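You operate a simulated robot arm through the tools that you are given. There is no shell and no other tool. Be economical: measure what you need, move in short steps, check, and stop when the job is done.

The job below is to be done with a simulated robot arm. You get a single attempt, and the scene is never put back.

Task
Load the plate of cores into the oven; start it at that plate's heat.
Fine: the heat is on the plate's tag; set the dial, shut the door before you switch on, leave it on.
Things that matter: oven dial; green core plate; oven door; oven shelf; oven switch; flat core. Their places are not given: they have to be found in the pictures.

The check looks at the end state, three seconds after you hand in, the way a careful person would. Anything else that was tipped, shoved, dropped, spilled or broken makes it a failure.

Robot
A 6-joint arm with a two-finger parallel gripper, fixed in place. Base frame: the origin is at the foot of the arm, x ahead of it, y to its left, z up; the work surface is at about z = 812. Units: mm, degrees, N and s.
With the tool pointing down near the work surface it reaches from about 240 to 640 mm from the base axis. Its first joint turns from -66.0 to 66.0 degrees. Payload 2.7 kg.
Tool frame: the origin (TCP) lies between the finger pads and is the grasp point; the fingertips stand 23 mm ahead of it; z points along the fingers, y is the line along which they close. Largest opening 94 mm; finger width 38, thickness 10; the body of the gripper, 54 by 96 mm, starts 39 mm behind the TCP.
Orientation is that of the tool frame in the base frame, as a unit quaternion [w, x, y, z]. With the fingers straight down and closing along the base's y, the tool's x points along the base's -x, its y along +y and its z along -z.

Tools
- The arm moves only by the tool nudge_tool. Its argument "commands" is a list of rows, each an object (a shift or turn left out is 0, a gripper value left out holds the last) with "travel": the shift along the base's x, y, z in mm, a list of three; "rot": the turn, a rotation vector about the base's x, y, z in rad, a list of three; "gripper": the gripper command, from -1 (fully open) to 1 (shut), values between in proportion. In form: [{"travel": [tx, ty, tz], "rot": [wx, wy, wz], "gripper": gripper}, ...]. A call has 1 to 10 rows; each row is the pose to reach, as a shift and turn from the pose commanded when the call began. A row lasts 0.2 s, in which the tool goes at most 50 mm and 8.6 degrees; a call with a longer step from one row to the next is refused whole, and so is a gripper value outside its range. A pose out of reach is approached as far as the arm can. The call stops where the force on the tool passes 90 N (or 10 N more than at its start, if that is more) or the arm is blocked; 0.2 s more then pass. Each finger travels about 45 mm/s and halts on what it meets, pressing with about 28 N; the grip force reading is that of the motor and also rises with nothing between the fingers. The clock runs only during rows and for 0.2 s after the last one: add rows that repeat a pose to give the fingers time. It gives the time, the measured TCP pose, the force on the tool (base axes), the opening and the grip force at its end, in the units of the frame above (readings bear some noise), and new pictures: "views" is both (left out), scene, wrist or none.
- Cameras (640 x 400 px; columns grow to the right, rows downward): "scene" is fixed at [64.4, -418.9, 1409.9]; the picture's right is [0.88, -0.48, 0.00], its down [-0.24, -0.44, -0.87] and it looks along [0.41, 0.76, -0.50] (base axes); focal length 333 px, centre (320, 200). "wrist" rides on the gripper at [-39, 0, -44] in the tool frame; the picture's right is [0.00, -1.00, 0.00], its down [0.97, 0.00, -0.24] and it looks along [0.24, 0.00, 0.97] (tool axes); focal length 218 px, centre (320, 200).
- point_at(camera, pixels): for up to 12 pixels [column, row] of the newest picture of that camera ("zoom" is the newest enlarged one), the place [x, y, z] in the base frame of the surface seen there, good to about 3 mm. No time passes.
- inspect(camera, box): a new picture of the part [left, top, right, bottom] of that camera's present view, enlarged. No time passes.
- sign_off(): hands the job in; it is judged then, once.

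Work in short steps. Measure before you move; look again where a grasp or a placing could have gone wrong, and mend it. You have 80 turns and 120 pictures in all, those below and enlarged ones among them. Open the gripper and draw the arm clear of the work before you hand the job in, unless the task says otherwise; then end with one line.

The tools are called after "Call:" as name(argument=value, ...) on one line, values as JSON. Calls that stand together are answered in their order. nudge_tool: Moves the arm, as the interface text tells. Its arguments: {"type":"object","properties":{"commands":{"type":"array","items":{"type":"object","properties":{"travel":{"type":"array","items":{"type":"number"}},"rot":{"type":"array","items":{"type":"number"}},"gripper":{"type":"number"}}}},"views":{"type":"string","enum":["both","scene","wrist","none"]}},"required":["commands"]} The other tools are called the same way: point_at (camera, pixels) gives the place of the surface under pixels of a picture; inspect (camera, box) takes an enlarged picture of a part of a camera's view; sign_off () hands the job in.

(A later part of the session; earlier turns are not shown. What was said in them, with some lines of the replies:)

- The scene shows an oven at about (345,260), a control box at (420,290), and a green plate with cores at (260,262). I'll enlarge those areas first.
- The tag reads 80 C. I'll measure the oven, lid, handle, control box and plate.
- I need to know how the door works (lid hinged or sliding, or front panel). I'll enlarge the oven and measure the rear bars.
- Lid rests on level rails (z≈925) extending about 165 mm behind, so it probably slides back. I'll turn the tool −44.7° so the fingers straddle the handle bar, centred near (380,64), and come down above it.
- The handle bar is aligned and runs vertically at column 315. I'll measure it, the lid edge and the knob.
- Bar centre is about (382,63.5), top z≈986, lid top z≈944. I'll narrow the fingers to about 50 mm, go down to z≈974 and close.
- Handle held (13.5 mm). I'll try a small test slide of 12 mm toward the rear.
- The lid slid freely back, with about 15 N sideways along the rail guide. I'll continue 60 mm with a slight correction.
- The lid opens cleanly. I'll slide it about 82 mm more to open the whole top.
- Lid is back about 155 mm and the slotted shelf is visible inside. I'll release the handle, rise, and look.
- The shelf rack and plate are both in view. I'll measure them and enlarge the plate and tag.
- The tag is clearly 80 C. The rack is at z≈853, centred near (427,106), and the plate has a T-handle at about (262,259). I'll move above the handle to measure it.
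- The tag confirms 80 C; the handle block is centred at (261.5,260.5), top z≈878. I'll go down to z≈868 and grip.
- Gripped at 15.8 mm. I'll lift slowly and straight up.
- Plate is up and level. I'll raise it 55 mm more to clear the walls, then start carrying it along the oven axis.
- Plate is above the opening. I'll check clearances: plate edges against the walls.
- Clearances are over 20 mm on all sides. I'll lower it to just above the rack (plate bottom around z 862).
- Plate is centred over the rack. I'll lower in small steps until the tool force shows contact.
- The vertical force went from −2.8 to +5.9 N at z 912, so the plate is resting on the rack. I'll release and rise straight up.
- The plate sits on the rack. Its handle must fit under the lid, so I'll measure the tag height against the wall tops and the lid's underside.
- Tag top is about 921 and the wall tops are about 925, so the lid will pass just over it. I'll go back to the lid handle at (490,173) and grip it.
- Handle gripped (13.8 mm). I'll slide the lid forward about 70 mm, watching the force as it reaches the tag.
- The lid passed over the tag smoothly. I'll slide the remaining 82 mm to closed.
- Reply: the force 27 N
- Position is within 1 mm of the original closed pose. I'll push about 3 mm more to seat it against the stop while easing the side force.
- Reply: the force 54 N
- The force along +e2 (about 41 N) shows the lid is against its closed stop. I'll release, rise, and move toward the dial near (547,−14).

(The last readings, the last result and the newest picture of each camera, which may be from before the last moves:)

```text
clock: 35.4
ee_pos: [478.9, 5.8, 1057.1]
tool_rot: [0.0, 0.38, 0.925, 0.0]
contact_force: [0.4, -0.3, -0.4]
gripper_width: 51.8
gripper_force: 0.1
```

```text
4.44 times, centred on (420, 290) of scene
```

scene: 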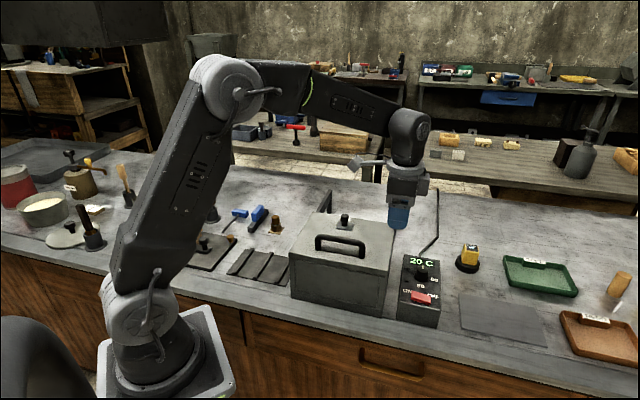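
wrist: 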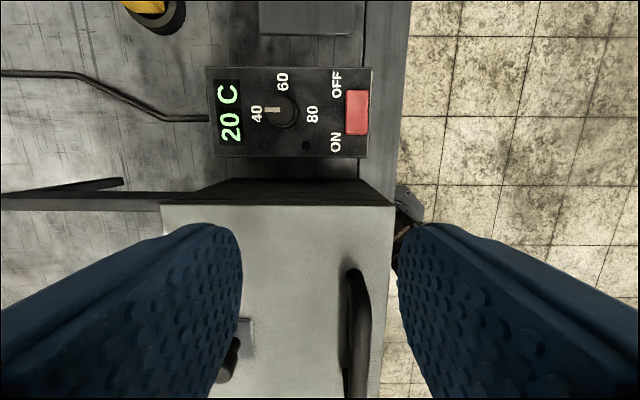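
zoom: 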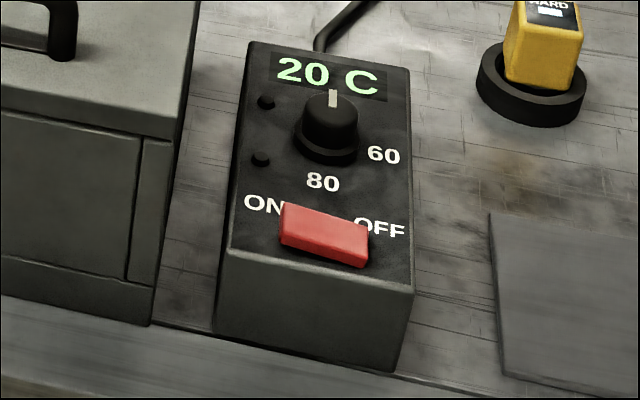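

The pointer is at 40 (rear); 60 is right and 80 is front, so it needs 180° clockwise from above, in two grips. Knob centre is about (552,−19), top 889, panel 862. I'll pre-rotate +86° while moving above the knob.

Call:
nudge_tool(commands=[{"travel": [10, -4, 0], "rot": [0, 0, 0.148]}, {"travel": [20, -8, 0], "rot": [0, 0, 0.296]}, {"travel": [30, -12, 0], "rot": [0, 0, 0.444]}, {"travel": [40, -15, 0], "rot": [0, 0, 0.592]}, {"travel": [50, -18, 0], "rot": [0, 0, 0.74]}, {"travel": [60, -21, 0], "rot": [0, 0, 0.888]}, {"travel": [68, -23, 0], "rot": [0, 0, 1.036]}, {"travel": [73.5, -24.4, 0], "rot": [0, 0, 1.184]}, {"travel": [73.5, -24.4, -15], "rot": [0, 0, 1.332]}, {"travel": [73.5, -24.4, -30], "rot": [0, 0, 1.48]}])

```text
clock: 37.6
ee_pos: [550.7, -17.4, 1028.1]
tool_rot: [-0.001, -0.344, 0.939, 0.0]
contact_force: [0.0, 0.0, -0.1]
gripper_width: 51.6
gripper_force: 0.1
```

scene: 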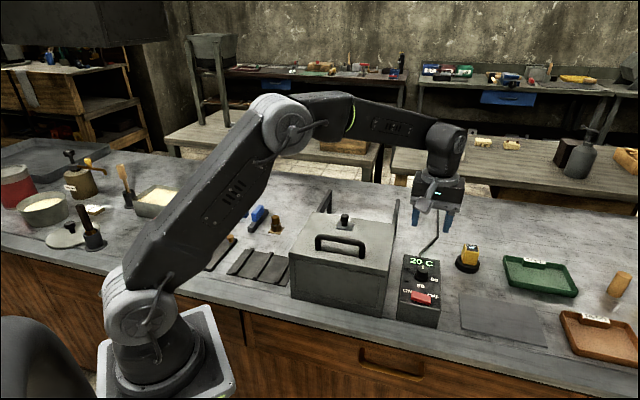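
wrist: 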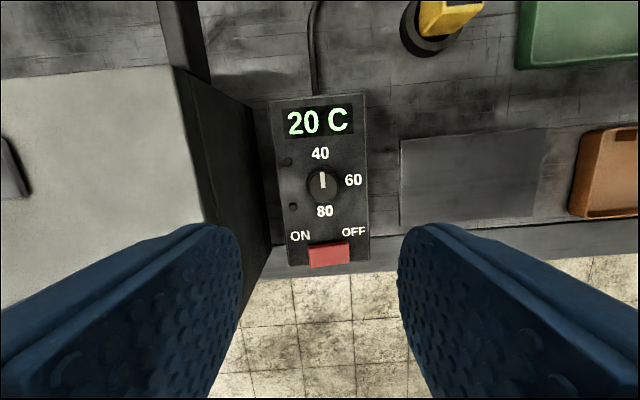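

I'll refine the knob centre and the switch from this view.

Call:
point_at(camera="wrist", pixels=[[323, 183], [323, 172], [313, 183], [333, 183], [323, 193], [323, 200], [328, 255], [313, 258], [345, 254], [290, 205], [285, 162]])

Call:
inspect(camera="wrist", box=[265, 90, 385, 275])

```text
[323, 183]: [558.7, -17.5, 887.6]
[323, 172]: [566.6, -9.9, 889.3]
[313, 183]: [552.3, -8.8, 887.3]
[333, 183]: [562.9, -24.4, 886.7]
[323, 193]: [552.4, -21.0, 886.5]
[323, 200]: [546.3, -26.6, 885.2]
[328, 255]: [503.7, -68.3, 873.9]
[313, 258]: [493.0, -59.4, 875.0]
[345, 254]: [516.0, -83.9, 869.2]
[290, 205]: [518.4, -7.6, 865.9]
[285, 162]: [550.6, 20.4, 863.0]
```

```text
2.16 times, centred on (325, 182) of wrist
```

zoom: 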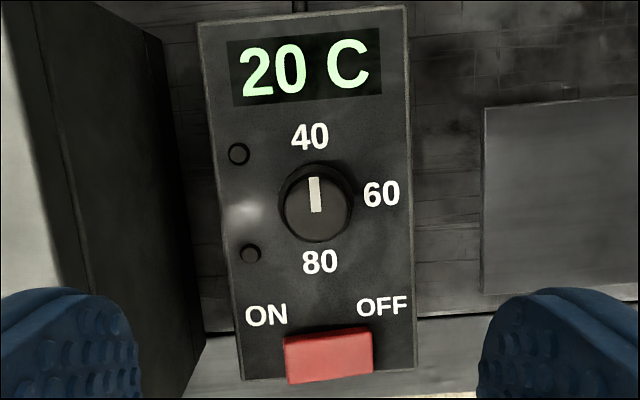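

Knob centre is about (555,−18), radius about 15. I'll descend to z≈893 (tips at 870, above the panel at 863) and close on the knob.

Call:
nudge_tool(commands=[{"travel": [4, -0.6, -40]}, {"travel": [4, -0.6, -80]}, {"travel": [4, -0.6, -115]}, {"travel": [4, -0.6, -134]}, {"travel": [4, -0.6, -134]}, {"travel": [4, -0.6, -134], "gripper": 1}, {"travel": [4, -0.6, -134]}, {"travel": [4, -0.6, -134]}, {"travel": [4, -0.6, -134]}])

```text
clock: 39.6
ee_pos: [555.3, -16.9, 893.1]
tool_rot: [0.001, -0.343, 0.939, -0.001]
contact_force: [10.8, -10.0, -7.0]
gripper_width: 31.2
gripper_force: 45.0
```

scene: 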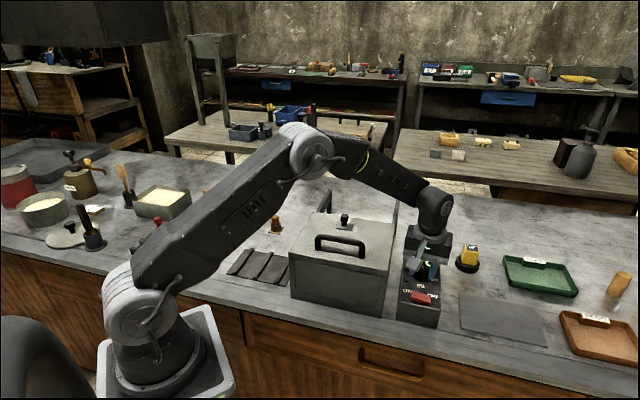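
wrist: 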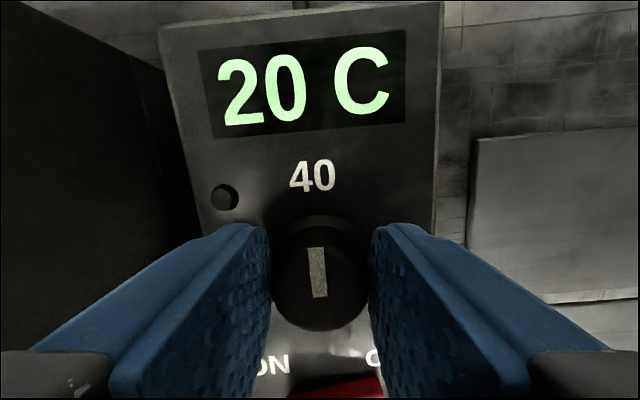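

Knob gripped at 31 mm. I'll turn it clockwise 85° (negative z), with a small shift to ease the side force.

Call:
nudge_tool(commands=[{"travel": [0.7, -0.7, 0], "rot": [0, 0, -0.1]}, {"travel": [0.7, -0.7, 0], "rot": [0, 0, -0.248]}, {"travel": [0.7, -0.7, 0], "rot": [0, 0, -0.396]}, {"travel": [0.7, -0.7, 0], "rot": [0, 0, -0.544]}, {"travel": [0.7, -0.7, 0], "rot": [0, 0, -0.692]}, {"travel": [0.7, -0.7, 0], "rot": [0, 0, -0.84]}, {"travel": [0.7, -0.7, 0], "rot": [0, 0, -0.988]}, {"travel": [0.7, -0.7, 0], "rot": [0, 0, -1.136]}, {"travel": [0.7, -0.7, 0], "rot": [0, 0, -1.284]}, {"travel": [0.7, -0.7, 0], "rot": [0, 0, -1.43]}])

```text
clock: 41.8
ee_pos: [555.8, -18.0, 892.9]
tool_rot: [-0.001, 0.358, 0.934, -0.001]
contact_force: [-12.4, 7.9, -5.5]
gripper_width: 31.0
gripper_force: 45.3
```

scene: 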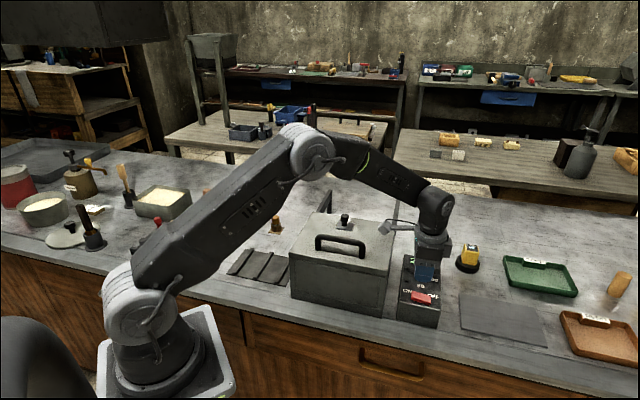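
wrist: 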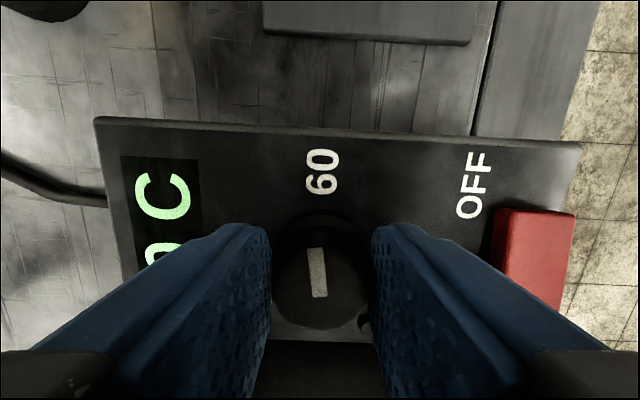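

Knob turned without slipping; the pointer is now near 60. I'll release, rotate back +85° in place, and regrip.

Call:
nudge_tool(commands=[{"travel": [0, 0, 0], "gripper": -0.1}, {"travel": [0, 0, 0]}, {"travel": [0, 0, 2]}, {"travel": [0, 0, 2], "rot": [0, 0, 0.148]}, {"travel": [0, 0, 2], "rot": [0, 0, 0.296]}, {"travel": [0, 0, 2], "rot": [0, 0, 0.444]}, {"travel": [0, 0, 2], "rot": [0, 0, 0.592]}, {"travel": [0, 0, 2], "rot": [0, 0, 0.74]}, {"travel": [0, 0, 2], "rot": [0, 0, 0.888]}, {"travel": [0, 0, 2], "rot": [0, 0, 1.036]}], views="none")

Call:
nudge_tool(commands=[{"travel": [0, 0, 0], "rot": [0, 0, 0.148]}, {"travel": [0, 0, 0], "rot": [0, 0, 0.296]}, {"travel": [0, 0, 0], "rot": [0, 0, 0.444]}, {"travel": [0, 0, 0], "rot": [0, 0, 0.592]}, {"travel": [0, 0, -2], "rot": [0, 0, 0.592]}, {"travel": [0, 0, -2], "rot": [0, 0, 0.592], "gripper": 1}, {"travel": [0, 0, -2], "rot": [0, 0, 0.592]}, {"travel": [0, 0, -2], "rot": [0, 0, 0.592]}], views="wrist")

```text
clock: 44.0
ee_pos: [557.1, -18.0, 896.9]
tool_rot: [0.0, -0.154, 0.988, 0.001]
contact_force: [-0.1, 0.9, -0.1]
gripper_width: 51.7
gripper_force: 0.0
```

```text
clock: 45.8
ee_pos: [556.2, -16.7, 893.8]
tool_rot: [-0.002, -0.434, 0.901, 0.001]
contact_force: [-16.1, 9.8, 8.0]
gripper_width: 30.9
gripper_force: 45.2
```

wrist: 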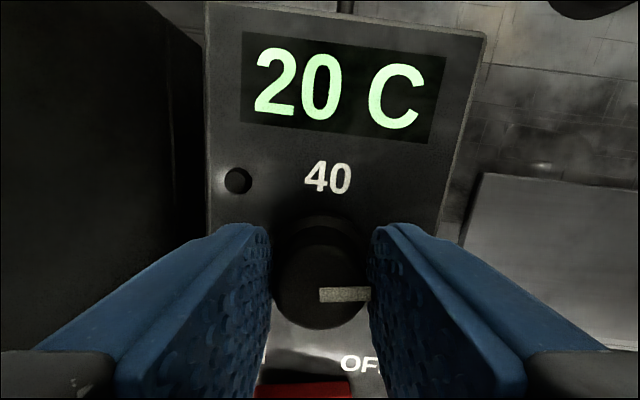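

Regripped (30.9 mm); the knob has turned 82°, leaving about 98°. I'll turn another 82° and look.

Call:
nudge_tool(commands=[{"travel": [0, 0, 0], "rot": [0, 0, -0.1]}, {"travel": [0, 0, 0], "rot": [0, 0, -0.248]}, {"travel": [0, 0, 0], "rot": [0, 0, -0.396]}, {"travel": [0, 0, 0], "rot": [0, 0, -0.544]}, {"travel": [0, 0, 0], "rot": [0, 0, -0.692]}, {"travel": [0, 0, 0], "rot": [0, 0, -0.84]}, {"travel": [0, 0, 0], "rot": [0, 0, -0.988]}, {"travel": [0, 0, 0], "rot": [0, 0, -1.136]}, {"travel": [0, 0, 0], "rot": [0, 0, -1.284]}, {"travel": [0, 0, 0], "rot": [0, 0, -1.43]}], views="none")

Call:
nudge_tool(commands=[{"travel": [0, 0, 0], "rot": [0, 0, -0.1]}, {"travel": [0, 0, 0], "rot": [0, 0, -0.2]}, {"travel": [0, 0, 0], "rot": [0, 0, -0.28]}, {"travel": [0, 0, 0], "rot": [0, 0, -0.28]}], views="wrist")

```text
clock: 48.0
ee_pos: [554.8, -17.9, 895.0]
tool_rot: [-0.002, 0.264, 0.965, 0.001]
contact_force: [-22.4, 19.2, 6.2]
gripper_width: 30.7
gripper_force: 44.7
```

```text
clock: 49.0
ee_pos: [554.7, -18.1, 894.7]
tool_rot: [-0.001, 0.396, 0.918, 0.0]
contact_force: [-16.1, 16.6, 3.6]
gripper_width: 30.4
gripper_force: 44.9
```

wrist: 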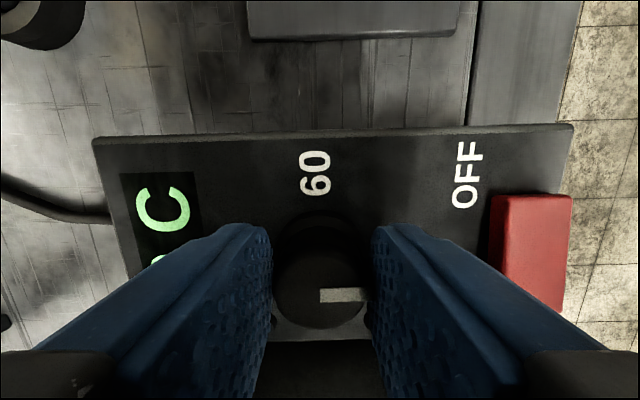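

Pointer is parallel to the panel's long axis and points forward to 80. I'll release and rise to check.

Call:
nudge_tool(commands=[{"travel": [0, 0, 0], "gripper": -0.1}, {"travel": [0, 0, 0]}, {"travel": [0, 0, 0]}, {"travel": [0, 0, 15]}, {"travel": [0, 0, 50]}, {"travel": [0, 0, 90]}, {"travel": [-20, -15, 110]}, {"travel": [-40, -30, 110]}, {"travel": [-40, -30, 110]}])

Call:
inspect(camera="wrist", box=[180, 60, 420, 220])

Call:
inspect(camera="scene", box=[380, 240, 460, 335])

```text
clock: 51.0
ee_pos: [516.8, -47.8, 1003.2]
tool_rot: [0.001, 0.394, 0.919, -0.001]
contact_force: [-0.1, -1.2, 0.4]
gripper_width: 51.7
gripper_force: 0.1
```

scene: 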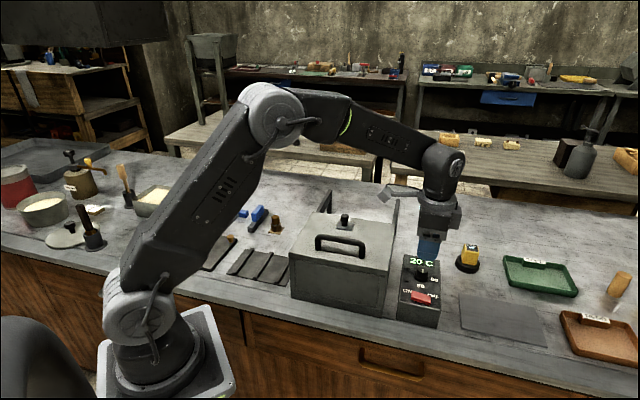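
wrist: 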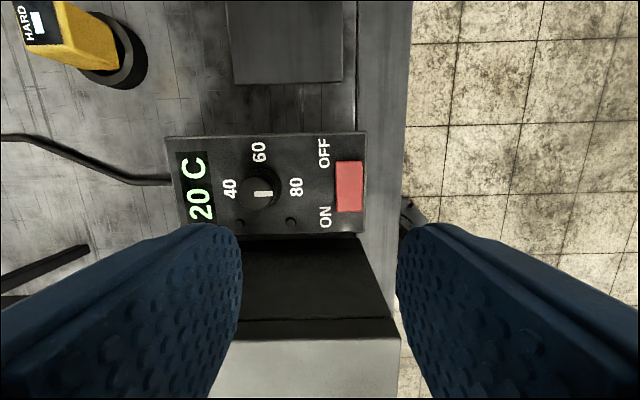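

```text
2.50 times, centred on (300, 140) of wrist
```

zoom: 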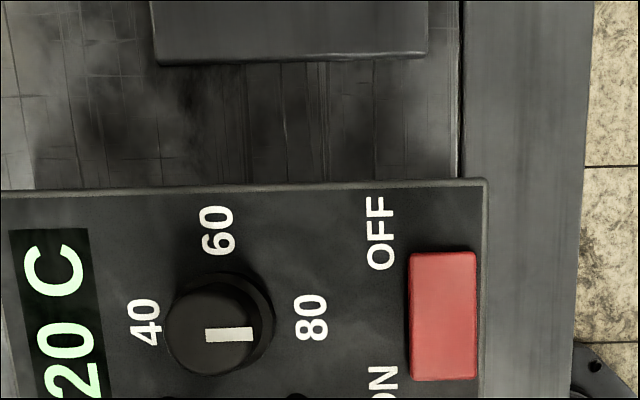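

```text
4.21 times, centred on (420, 288) of scene
```

zoom: 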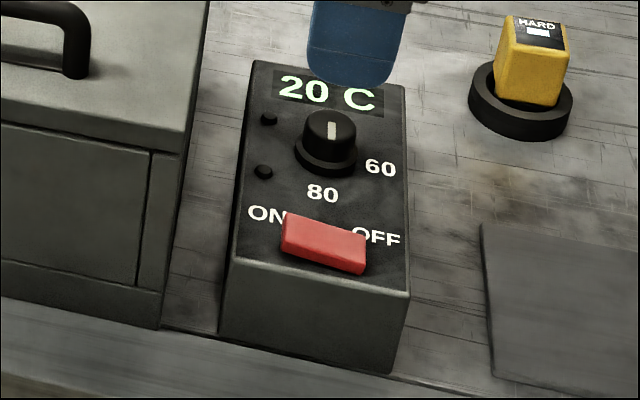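

Dial points to 80. Next the rocker: its ON end is raised (z≈875). I'll measure it exactly before pressing.

Call:
point_at(camera="wrist", pixels=[[349, 165], [349, 175], [349, 187], [349, 198], [349, 208], [339, 208], [360, 208], [325, 230], [330, 186], [340, 232]])

Call:
inspect(camera="wrist", box=[300, 130, 400, 240])

```text
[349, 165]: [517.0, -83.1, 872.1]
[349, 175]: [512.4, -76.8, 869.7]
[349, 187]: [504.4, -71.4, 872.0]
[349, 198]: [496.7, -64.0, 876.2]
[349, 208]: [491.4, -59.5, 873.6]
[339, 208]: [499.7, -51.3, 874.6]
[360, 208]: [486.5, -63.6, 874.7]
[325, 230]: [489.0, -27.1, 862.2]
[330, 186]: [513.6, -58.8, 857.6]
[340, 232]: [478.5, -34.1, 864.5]
```

```text
3.64 times, centred on (350, 185) of wrist
```

zoom: 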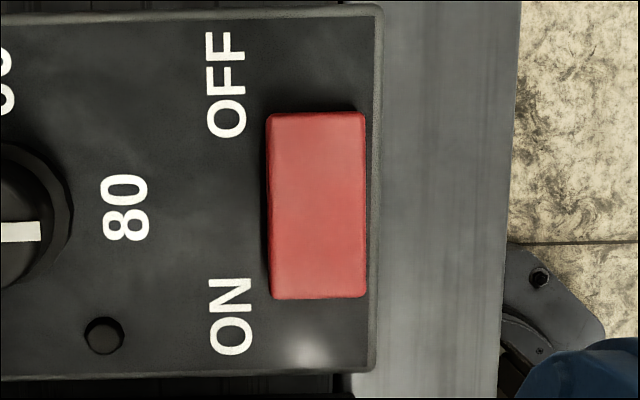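

ON end spans u≈389–400 at (491,−60), z≈874. I'll close the fingers and place them so only their edge overlaps the ON end, hovering above it at about z 905.

Call:
nudge_tool(commands=[{"travel": [-16, -2, 0], "gripper": 1}, {"travel": [-32.7, -3.3, 0]}, {"travel": [-32.7, -3.3, -30]}, {"travel": [-32.7, -3.3, -60]}, {"travel": [-32.7, -3.3, -85]}, {"travel": [-32.7, -3.3, -98]}, {"travel": [-32.7, -3.3, -98]}])

Call:
inspect(camera="scene", box=[360, 230, 460, 330])

```text
clock: 52.6
ee_pos: [485.3, -52.6, 904.7]
tool_rot: [0.0, 0.394, 0.919, 0.001]
contact_force: [1.4, -0.7, 3.1]
gripper_width: 0.1
gripper_force: 28.2
```

scene: 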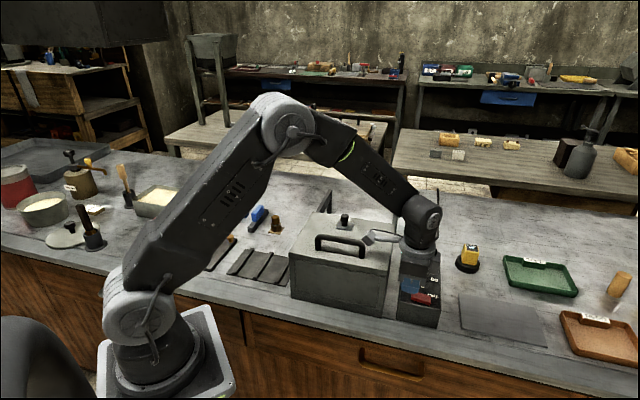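
wrist: 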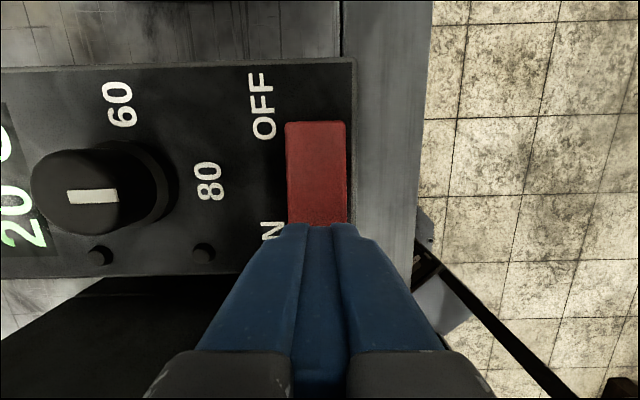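

```text
4.00 times, centred on (410, 280) of scene
```

zoom: 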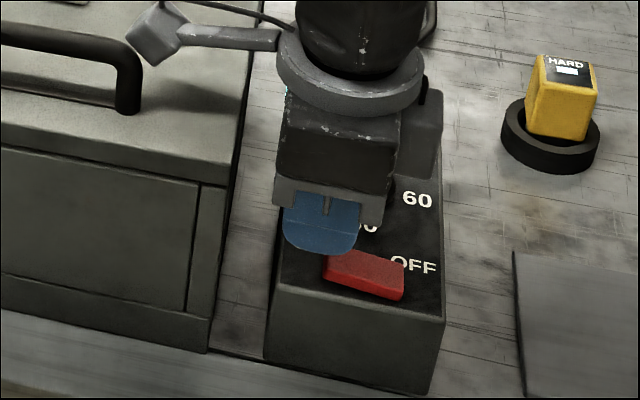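

The bracket on the wrist hangs over the lid; I'll check its height against the lid handle (top 987) before pressing.

Call:
point_at(camera="zoom", pixels=[[157, 30], [160, 58], [135, 40], [230, 40], [125, 45], [100, 30]])

```text
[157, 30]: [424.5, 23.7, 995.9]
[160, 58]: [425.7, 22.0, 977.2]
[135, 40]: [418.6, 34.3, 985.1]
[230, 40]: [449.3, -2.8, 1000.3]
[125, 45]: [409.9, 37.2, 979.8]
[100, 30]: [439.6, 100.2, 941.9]
```

The bracket tip (z≈977) hangs beside the lid handle, so I won't press from here. I'll rise and turn +86° so the bracket points forward off the bench and the fingers are narrow across the rocker.

Call:
nudge_tool(commands=[{"travel": [0, 0, 35]}, {"travel": [0, 0, 80]}, {"travel": [0, 0, 95], "rot": [0, 0, 0.148]}, {"travel": [0, 0, 95], "rot": [0, 0, 0.296]}, {"travel": [0, 0, 95], "rot": [0, 0, 0.444]}, {"travel": [0, 0, 95], "rot": [0, 0, 0.592]}, {"travel": [0, 0, 95], "rot": [0, 0, 0.74]}, {"travel": [0, 0, 95], "rot": [0, 0, 0.888]}, {"travel": [0, 0, 95], "rot": [0, 0, 1.036]}, {"travel": [0, 0, 95], "rot": [0, 0, 1.184]}], views="scene")

Call:
nudge_tool(commands=[{"travel": [3, -3, 0], "rot": [0, 0, 0.148]}, {"travel": [7.3, -6.9, 0], "rot": [0, 0, 0.296]}, {"travel": [7.3, -6.9, 0], "rot": [0, 0, 0.39]}, {"travel": [7.3, -6.9, 0], "rot": [0, 0, 0.39]}])

```text
clock: 54.8
ee_pos: [485.1, -51.1, 1000.5]
tool_rot: [0.0, -0.186, 0.983, 0.0]
contact_force: [-0.2, 0.7, 0.6]
gripper_width: 0.0
gripper_force: 28.2
```

scene: 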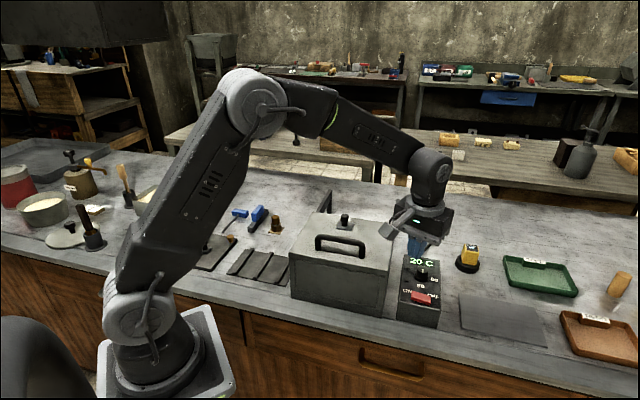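

```text
clock: 55.8
ee_pos: [490.6, -58.4, 1000.8]
tool_rot: [0.001, -0.372, 0.928, 0.0]
contact_force: [-0.1, 0.0, 0.5]
gripper_width: 0.0
gripper_force: 27.8
```

scene: 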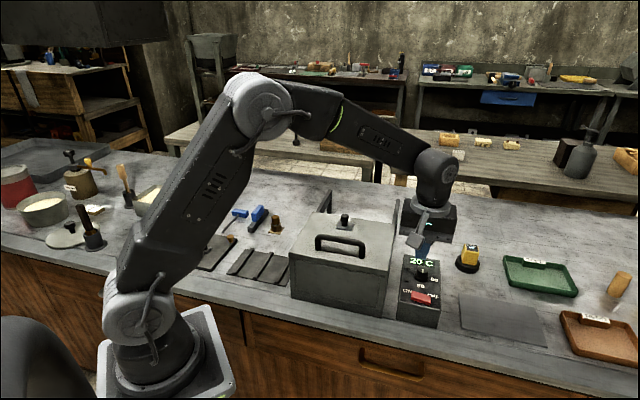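
wrist: 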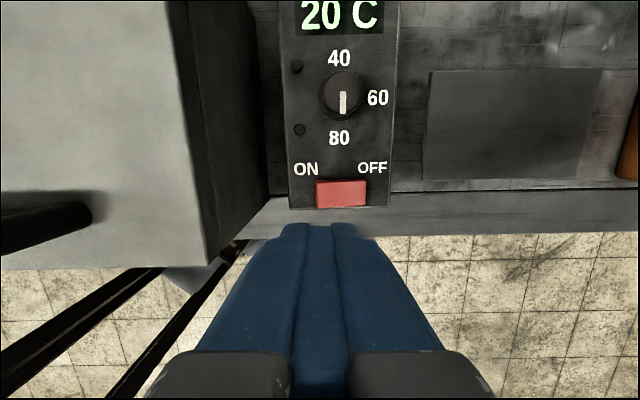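

Dial clearly at 80, and the bracket is out over the front edge. I'll descend to z≈905, tips 8 mm above the rocker.

Call:
nudge_tool(commands=[{"travel": [2, -1, -40]}, {"travel": [2, -1, -75]}, {"travel": [2, -1, -95]}, {"travel": [2, -1, -95]}])

Call:
inspect(camera="scene", box=[360, 230, 460, 330])

```text
clock: 56.8
ee_pos: [493.5, -58.2, 906.8]
tool_rot: [0.0, -0.372, 0.928, -0.001]
contact_force: [0.8, -0.3, 0.5]
gripper_width: 0.2
gripper_force: 28.3
```

scene: 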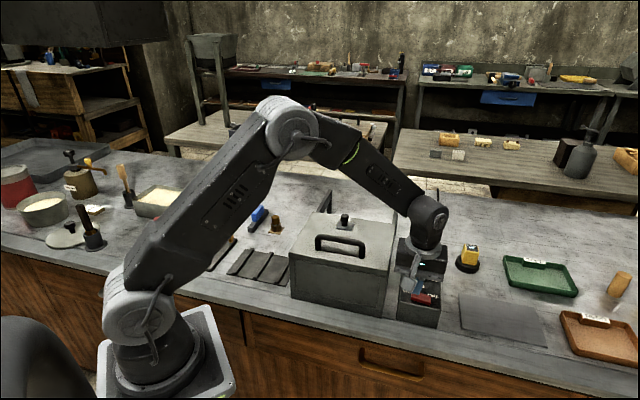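
wrist: 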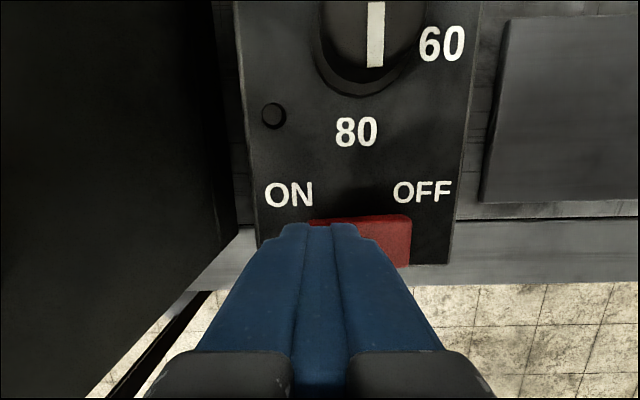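

```text
4.00 times, centred on (410, 280) of scene
```

zoom: 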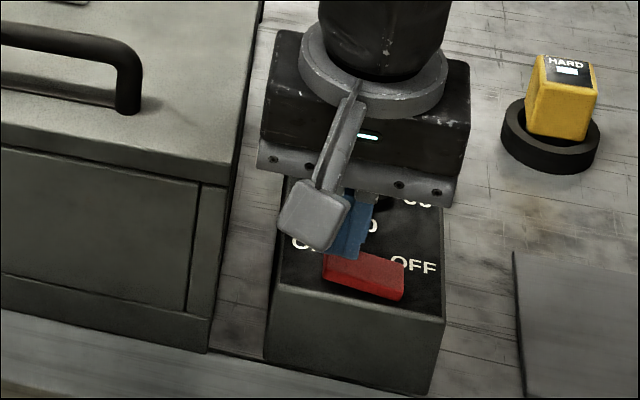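

Fingers are over the ON end with clearance to the lid. I'll press down in small steps to about z 890.

Call:
nudge_tool(commands=[{"travel": [0, 0, -6]}, {"travel": [0, 0, -9]}, {"travel": [0, 0, -12]}, {"travel": [0, 0, -15]}, {"travel": [0, 0, -17]}, {"travel": [0, 0, -17]}])

```text
clock: 58.2
ee_pos: [493.1, -57.6, 894.1]
tool_rot: [0.004, -0.372, 0.928, -0.001]
contact_force: [-25.1, 10.4, 56.6]
gripper_width: 0.1
gripper_force: 28.0
```

scene: 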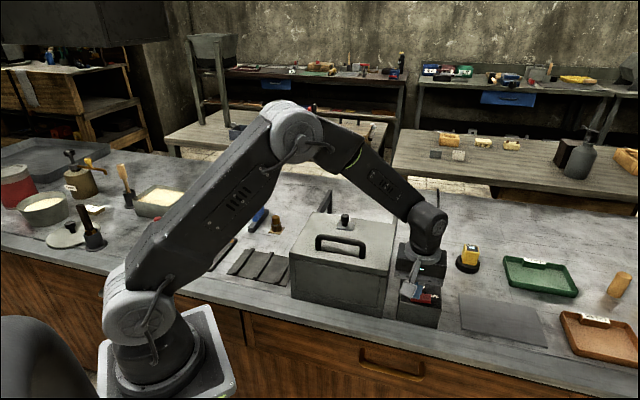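
wrist: 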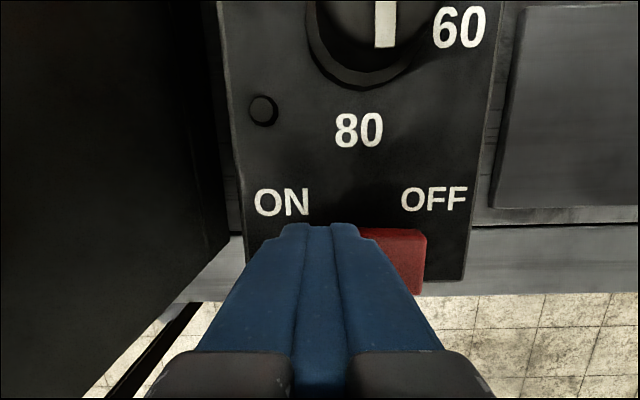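

Contact of 57 N at tip z≈871, and the OFF end looks raised. I'll rise and check the rocker and display.

Call:
nudge_tool(commands=[{"travel": [0, 0, 10]}, {"travel": [0, 0, 50]}, {"travel": [0, 0, 90]}, {"travel": [0, 0, 120]}, {"travel": [0, 0, 120]}])

Call:
inspect(camera="scene", box=[380, 240, 460, 335])

Call:
inspect(camera="wrist", box=[250, 0, 430, 230])

Call:
point_at(camera="scene", pixels=[[413, 294], [420, 298], [428, 300]])

```text
clock: 59.4
ee_pos: [492.7, -59.8, 1008.5]
tool_rot: [0.0, -0.372, 0.928, 0.001]
contact_force: [-0.3, -0.1, 0.9]
gripper_width: 0.0
gripper_force: 27.4
```

scene: 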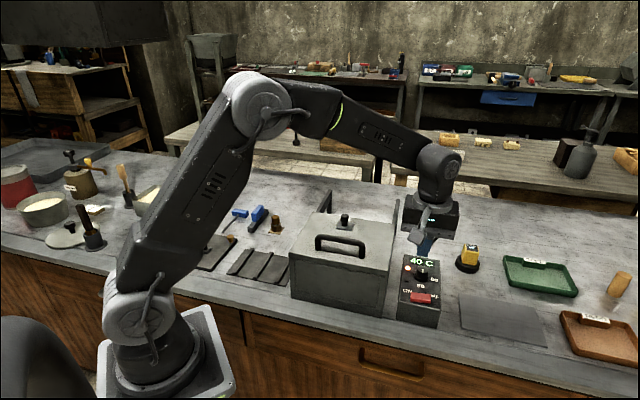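
wrist: 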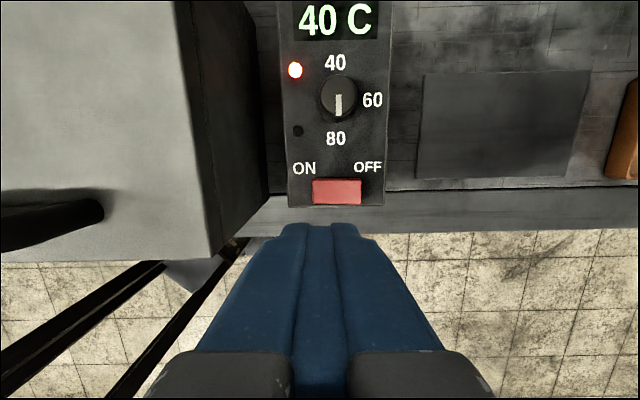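

```text
4.21 times, centred on (420, 288) of scene
```

zoom: 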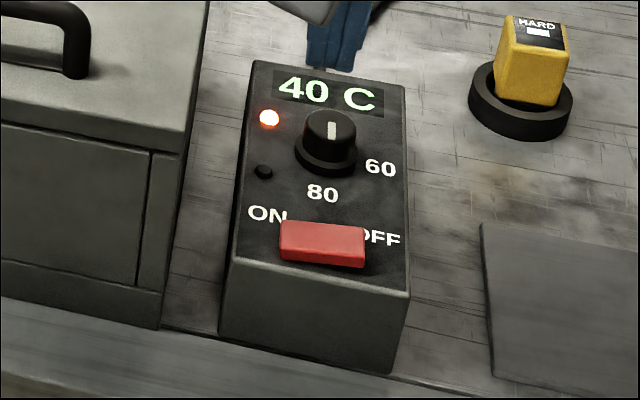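

```text
1.74 times, centred on (340, 115) of wrist
```

zoom: 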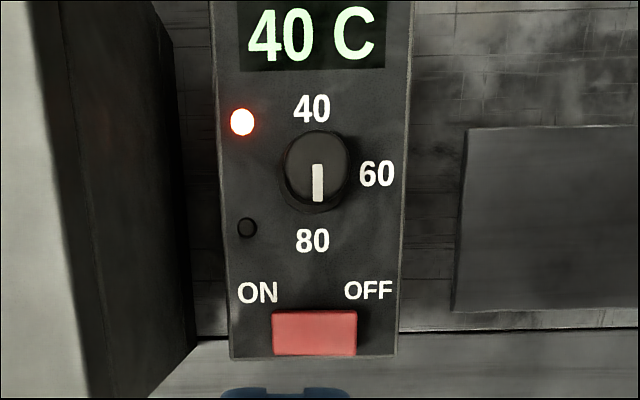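

```text
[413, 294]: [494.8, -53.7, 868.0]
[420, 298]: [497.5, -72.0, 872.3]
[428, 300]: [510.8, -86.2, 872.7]
```

The oven is on, its lamp is lit and it's heating (40 C). I'll open the gripper, draw the arm clear to a high spot, and watch where the temperature settles.

Call:
nudge_tool(commands=[{"travel": [0, 0, 30], "gripper": -1}, {"travel": [-10, 5, 70]}, {"travel": [-30, 20, 110]}, {"travel": [-60, 45, 140]}, {"travel": [-90, 70, 150]}, {"travel": [-120, 95, 155]}, {"travel": [-130, 110, 160]}, {"travel": [-130, 110, 160]}, {"travel": [-130, 110, 160]}, {"travel": [-130, 110, 160]}], views="scene")

Call:
nudge_tool(commands=[{"travel": [0, 0, 0]}, {"travel": [0, 0, 0]}, {"travel": [0, 0, 0]}, {"travel": [0, 0, 0]}, {"travel": [0, 0, 0]}, {"travel": [0, 0, 0]}, {"travel": [0, 0, 0]}, {"travel": [0, 0, 0]}, {"travel": [0, 0, 0]}, {"travel": [0, 0, 0]}], views="scene")

Call:
inspect(camera="scene", box=[270, 190, 460, 335])

```text
clock: 61.6
ee_pos: [363.4, 51.0, 1168.6]
tool_rot: [0.0, -0.372, 0.928, 0.0]
contact_force: [-0.9, -1.3, 0.4]
gripper_width: 93.9
gripper_force: 0.0
```

scene: 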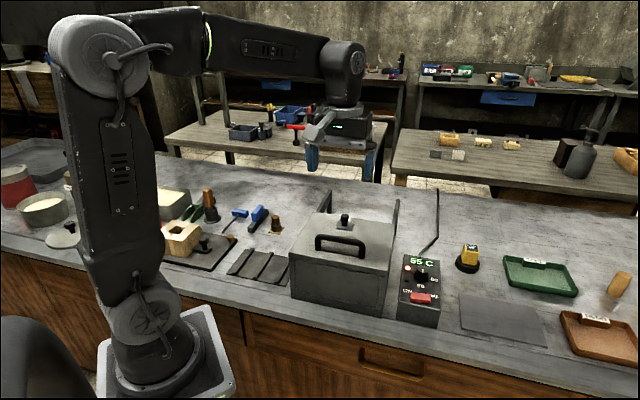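

```text
clock: 63.8
ee_pos: [363.5, 50.7, 1168.2]
tool_rot: [0.0, -0.372, 0.928, 0.0]
contact_force: [-0.2, 0.5, 0.5]
gripper_width: 94.0
gripper_force: 0.0
```

scene: 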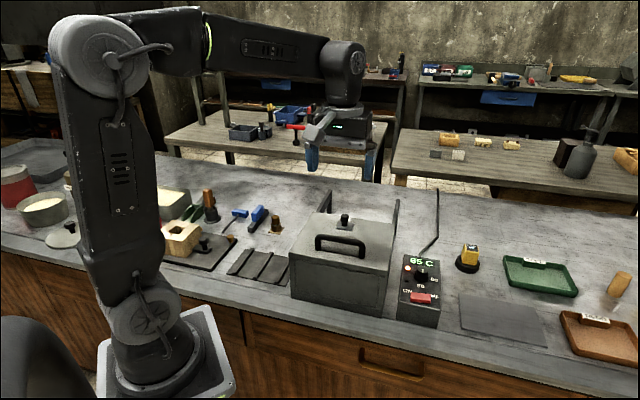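

```text
2.76 times, centred on (365, 262) of scene
```

zoom: 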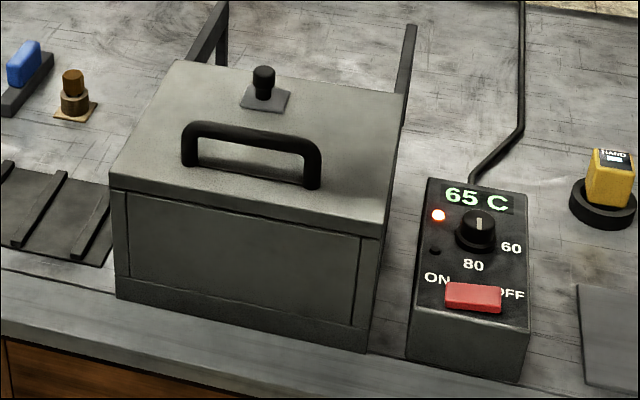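

It's at 65 C and still rising. I'll wait a few more seconds to confirm it stops at 80.

Call:
nudge_tool(commands=[{"travel": [0, 0, 0]}, {"travel": [0, 0, 0]}, {"travel": [0, 0, 0]}, {"travel": [0, 0, 0]}, {"travel": [0, 0, 0]}, {"travel": [0, 0, 0]}, {"travel": [0, 0, 0]}, {"travel": [0, 0, 0]}, {"travel": [0, 0, 0]}, {"travel": [0, 0, 0]}], views="none")

Call:
nudge_tool(commands=[{"travel": [0, 0, 0]}, {"travel": [0, 0, 0]}, {"travel": [0, 0, 0]}, {"travel": [0, 0, 0]}, {"travel": [0, 0, 0]}, {"travel": [0, 0, 0]}, {"travel": [0, 0, 0]}, {"travel": [0, 0, 0]}, {"travel": [0, 0, 0]}, {"travel": [0, 0, 0]}], views="none")

Call:
nudge_tool(commands=[{"travel": [0, 0, 0]}, {"travel": [0, 0, 0]}, {"travel": [0, 0, 0]}, {"travel": [0, 0, 0]}, {"travel": [0, 0, 0]}, {"travel": [0, 0, 0]}, {"travel": [0, 0, 0]}, {"travel": [0, 0, 0]}, {"travel": [0, 0, 0]}, {"travel": [0, 0, 0]}], views="none")

Call:
inspect(camera="scene", box=[270, 190, 460, 335])

```text
clock: 66.0
ee_pos: [362.1, 51.2, 1168.7]
tool_rot: [-0.001, -0.372, 0.928, 0.0]
contact_force: [-0.2, 0.7, 0.2]
gripper_width: 93.8
gripper_force: 0.1
```

```text
clock: 68.2
ee_pos: [362.4, 51.9, 1168.0]
tool_rot: [-0.001, -0.372, 0.928, 0.001]
contact_force: [0.2, -0.4, 0.6]
gripper_width: 94.4
gripper_force: 0.1
```

```text
clock: 70.4
ee_pos: [362.9, 51.4, 1167.6]
tool_rot: [0.0, -0.372, 0.928, 0.0]
contact_force: [0.2, -0.5, -0.4]
gripper_width: 93.9
gripper_force: 0.1
```

```text
2.76 times, centred on (365, 262) of scene
```

zoom: 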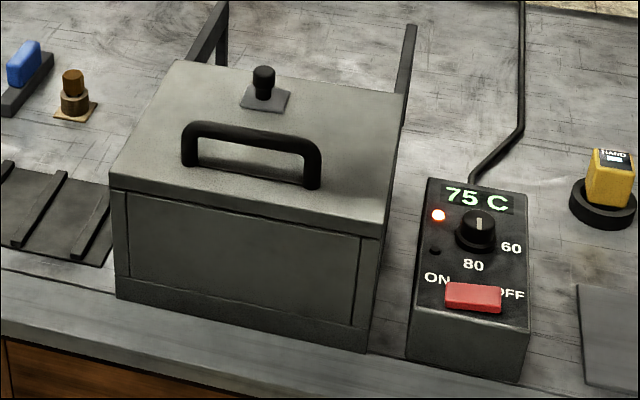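

It reads 75 C and is levelling off toward 80. I'll check once more.

Call:
nudge_tool(commands=[{"travel": [0, 0, 0]}, {"travel": [0, 0, 0]}, {"travel": [0, 0, 0]}, {"travel": [0, 0, 0]}, {"travel": [0, 0, 0]}, {"travel": [0, 0, 0]}, {"travel": [0, 0, 0]}, {"travel": [0, 0, 0]}, {"travel": [0, 0, 0]}, {"travel": [0, 0, 0]}], views="none")

Call:
nudge_tool(commands=[{"travel": [0, 0, 0]}, {"travel": [0, 0, 0]}, {"travel": [0, 0, 0]}, {"travel": [0, 0, 0]}, {"travel": [0, 0, 0]}, {"travel": [0, 0, 0]}, {"travel": [0, 0, 0]}, {"travel": [0, 0, 0]}, {"travel": [0, 0, 0]}, {"travel": [0, 0, 0]}], views="none")

Call:
nudge_tool(commands=[{"travel": [0, 0, 0]}, {"travel": [0, 0, 0]}, {"travel": [0, 0, 0]}, {"travel": [0, 0, 0]}, {"travel": [0, 0, 0]}, {"travel": [0, 0, 0]}, {"travel": [0, 0, 0]}, {"travel": [0, 0, 0]}, {"travel": [0, 0, 0]}, {"travel": [0, 0, 0]}], views="none")

Call:
inspect(camera="scene", box=[380, 240, 460, 335])

```text
clock: 72.6
ee_pos: [362.8, 52.4, 1167.9]
tool_rot: [0.0, -0.372, 0.928, 0.001]
contact_force: [0.5, 0.5, 0.3]
gripper_width: 94.1
gripper_force: 0.1
```

```text
clock: 74.8
ee_pos: [363.3, 51.3, 1168.0]
tool_rot: [0.0, -0.372, 0.928, 0.0]
contact_force: [-0.6, 0.5, 0.1]
gripper_width: 93.7
gripper_force: 0.0
```

```text
clock: 77.0
ee_pos: [363.5, 51.6, 1167.4]
tool_rot: [-0.001, -0.372, 0.928, 0.0]
contact_force: [-0.8, 0.1, -0.1]
gripper_width: 94.2
gripper_force: 0.1
```

```text
4.21 times, centred on (420, 288) of scene
```

zoom: 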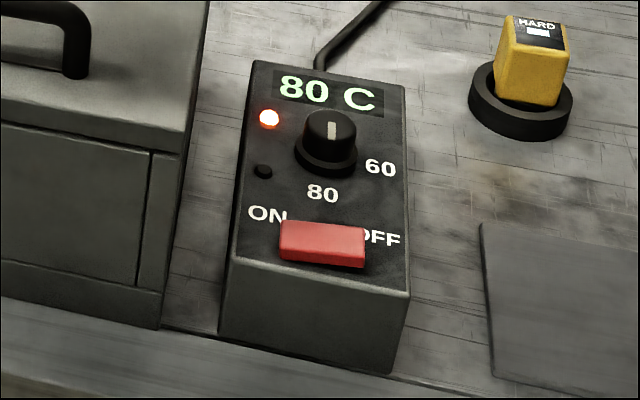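

The display reads 80 C, the lid is shut, the switch is on and the arm is clear. I'm handing the job in.

Call:
sign_off()

```text
The job is handed in.
```

The plate of cores is on the oven shelf with the door shut and the dial set to the tag's 80 C; the oven is on and reads 80 C.
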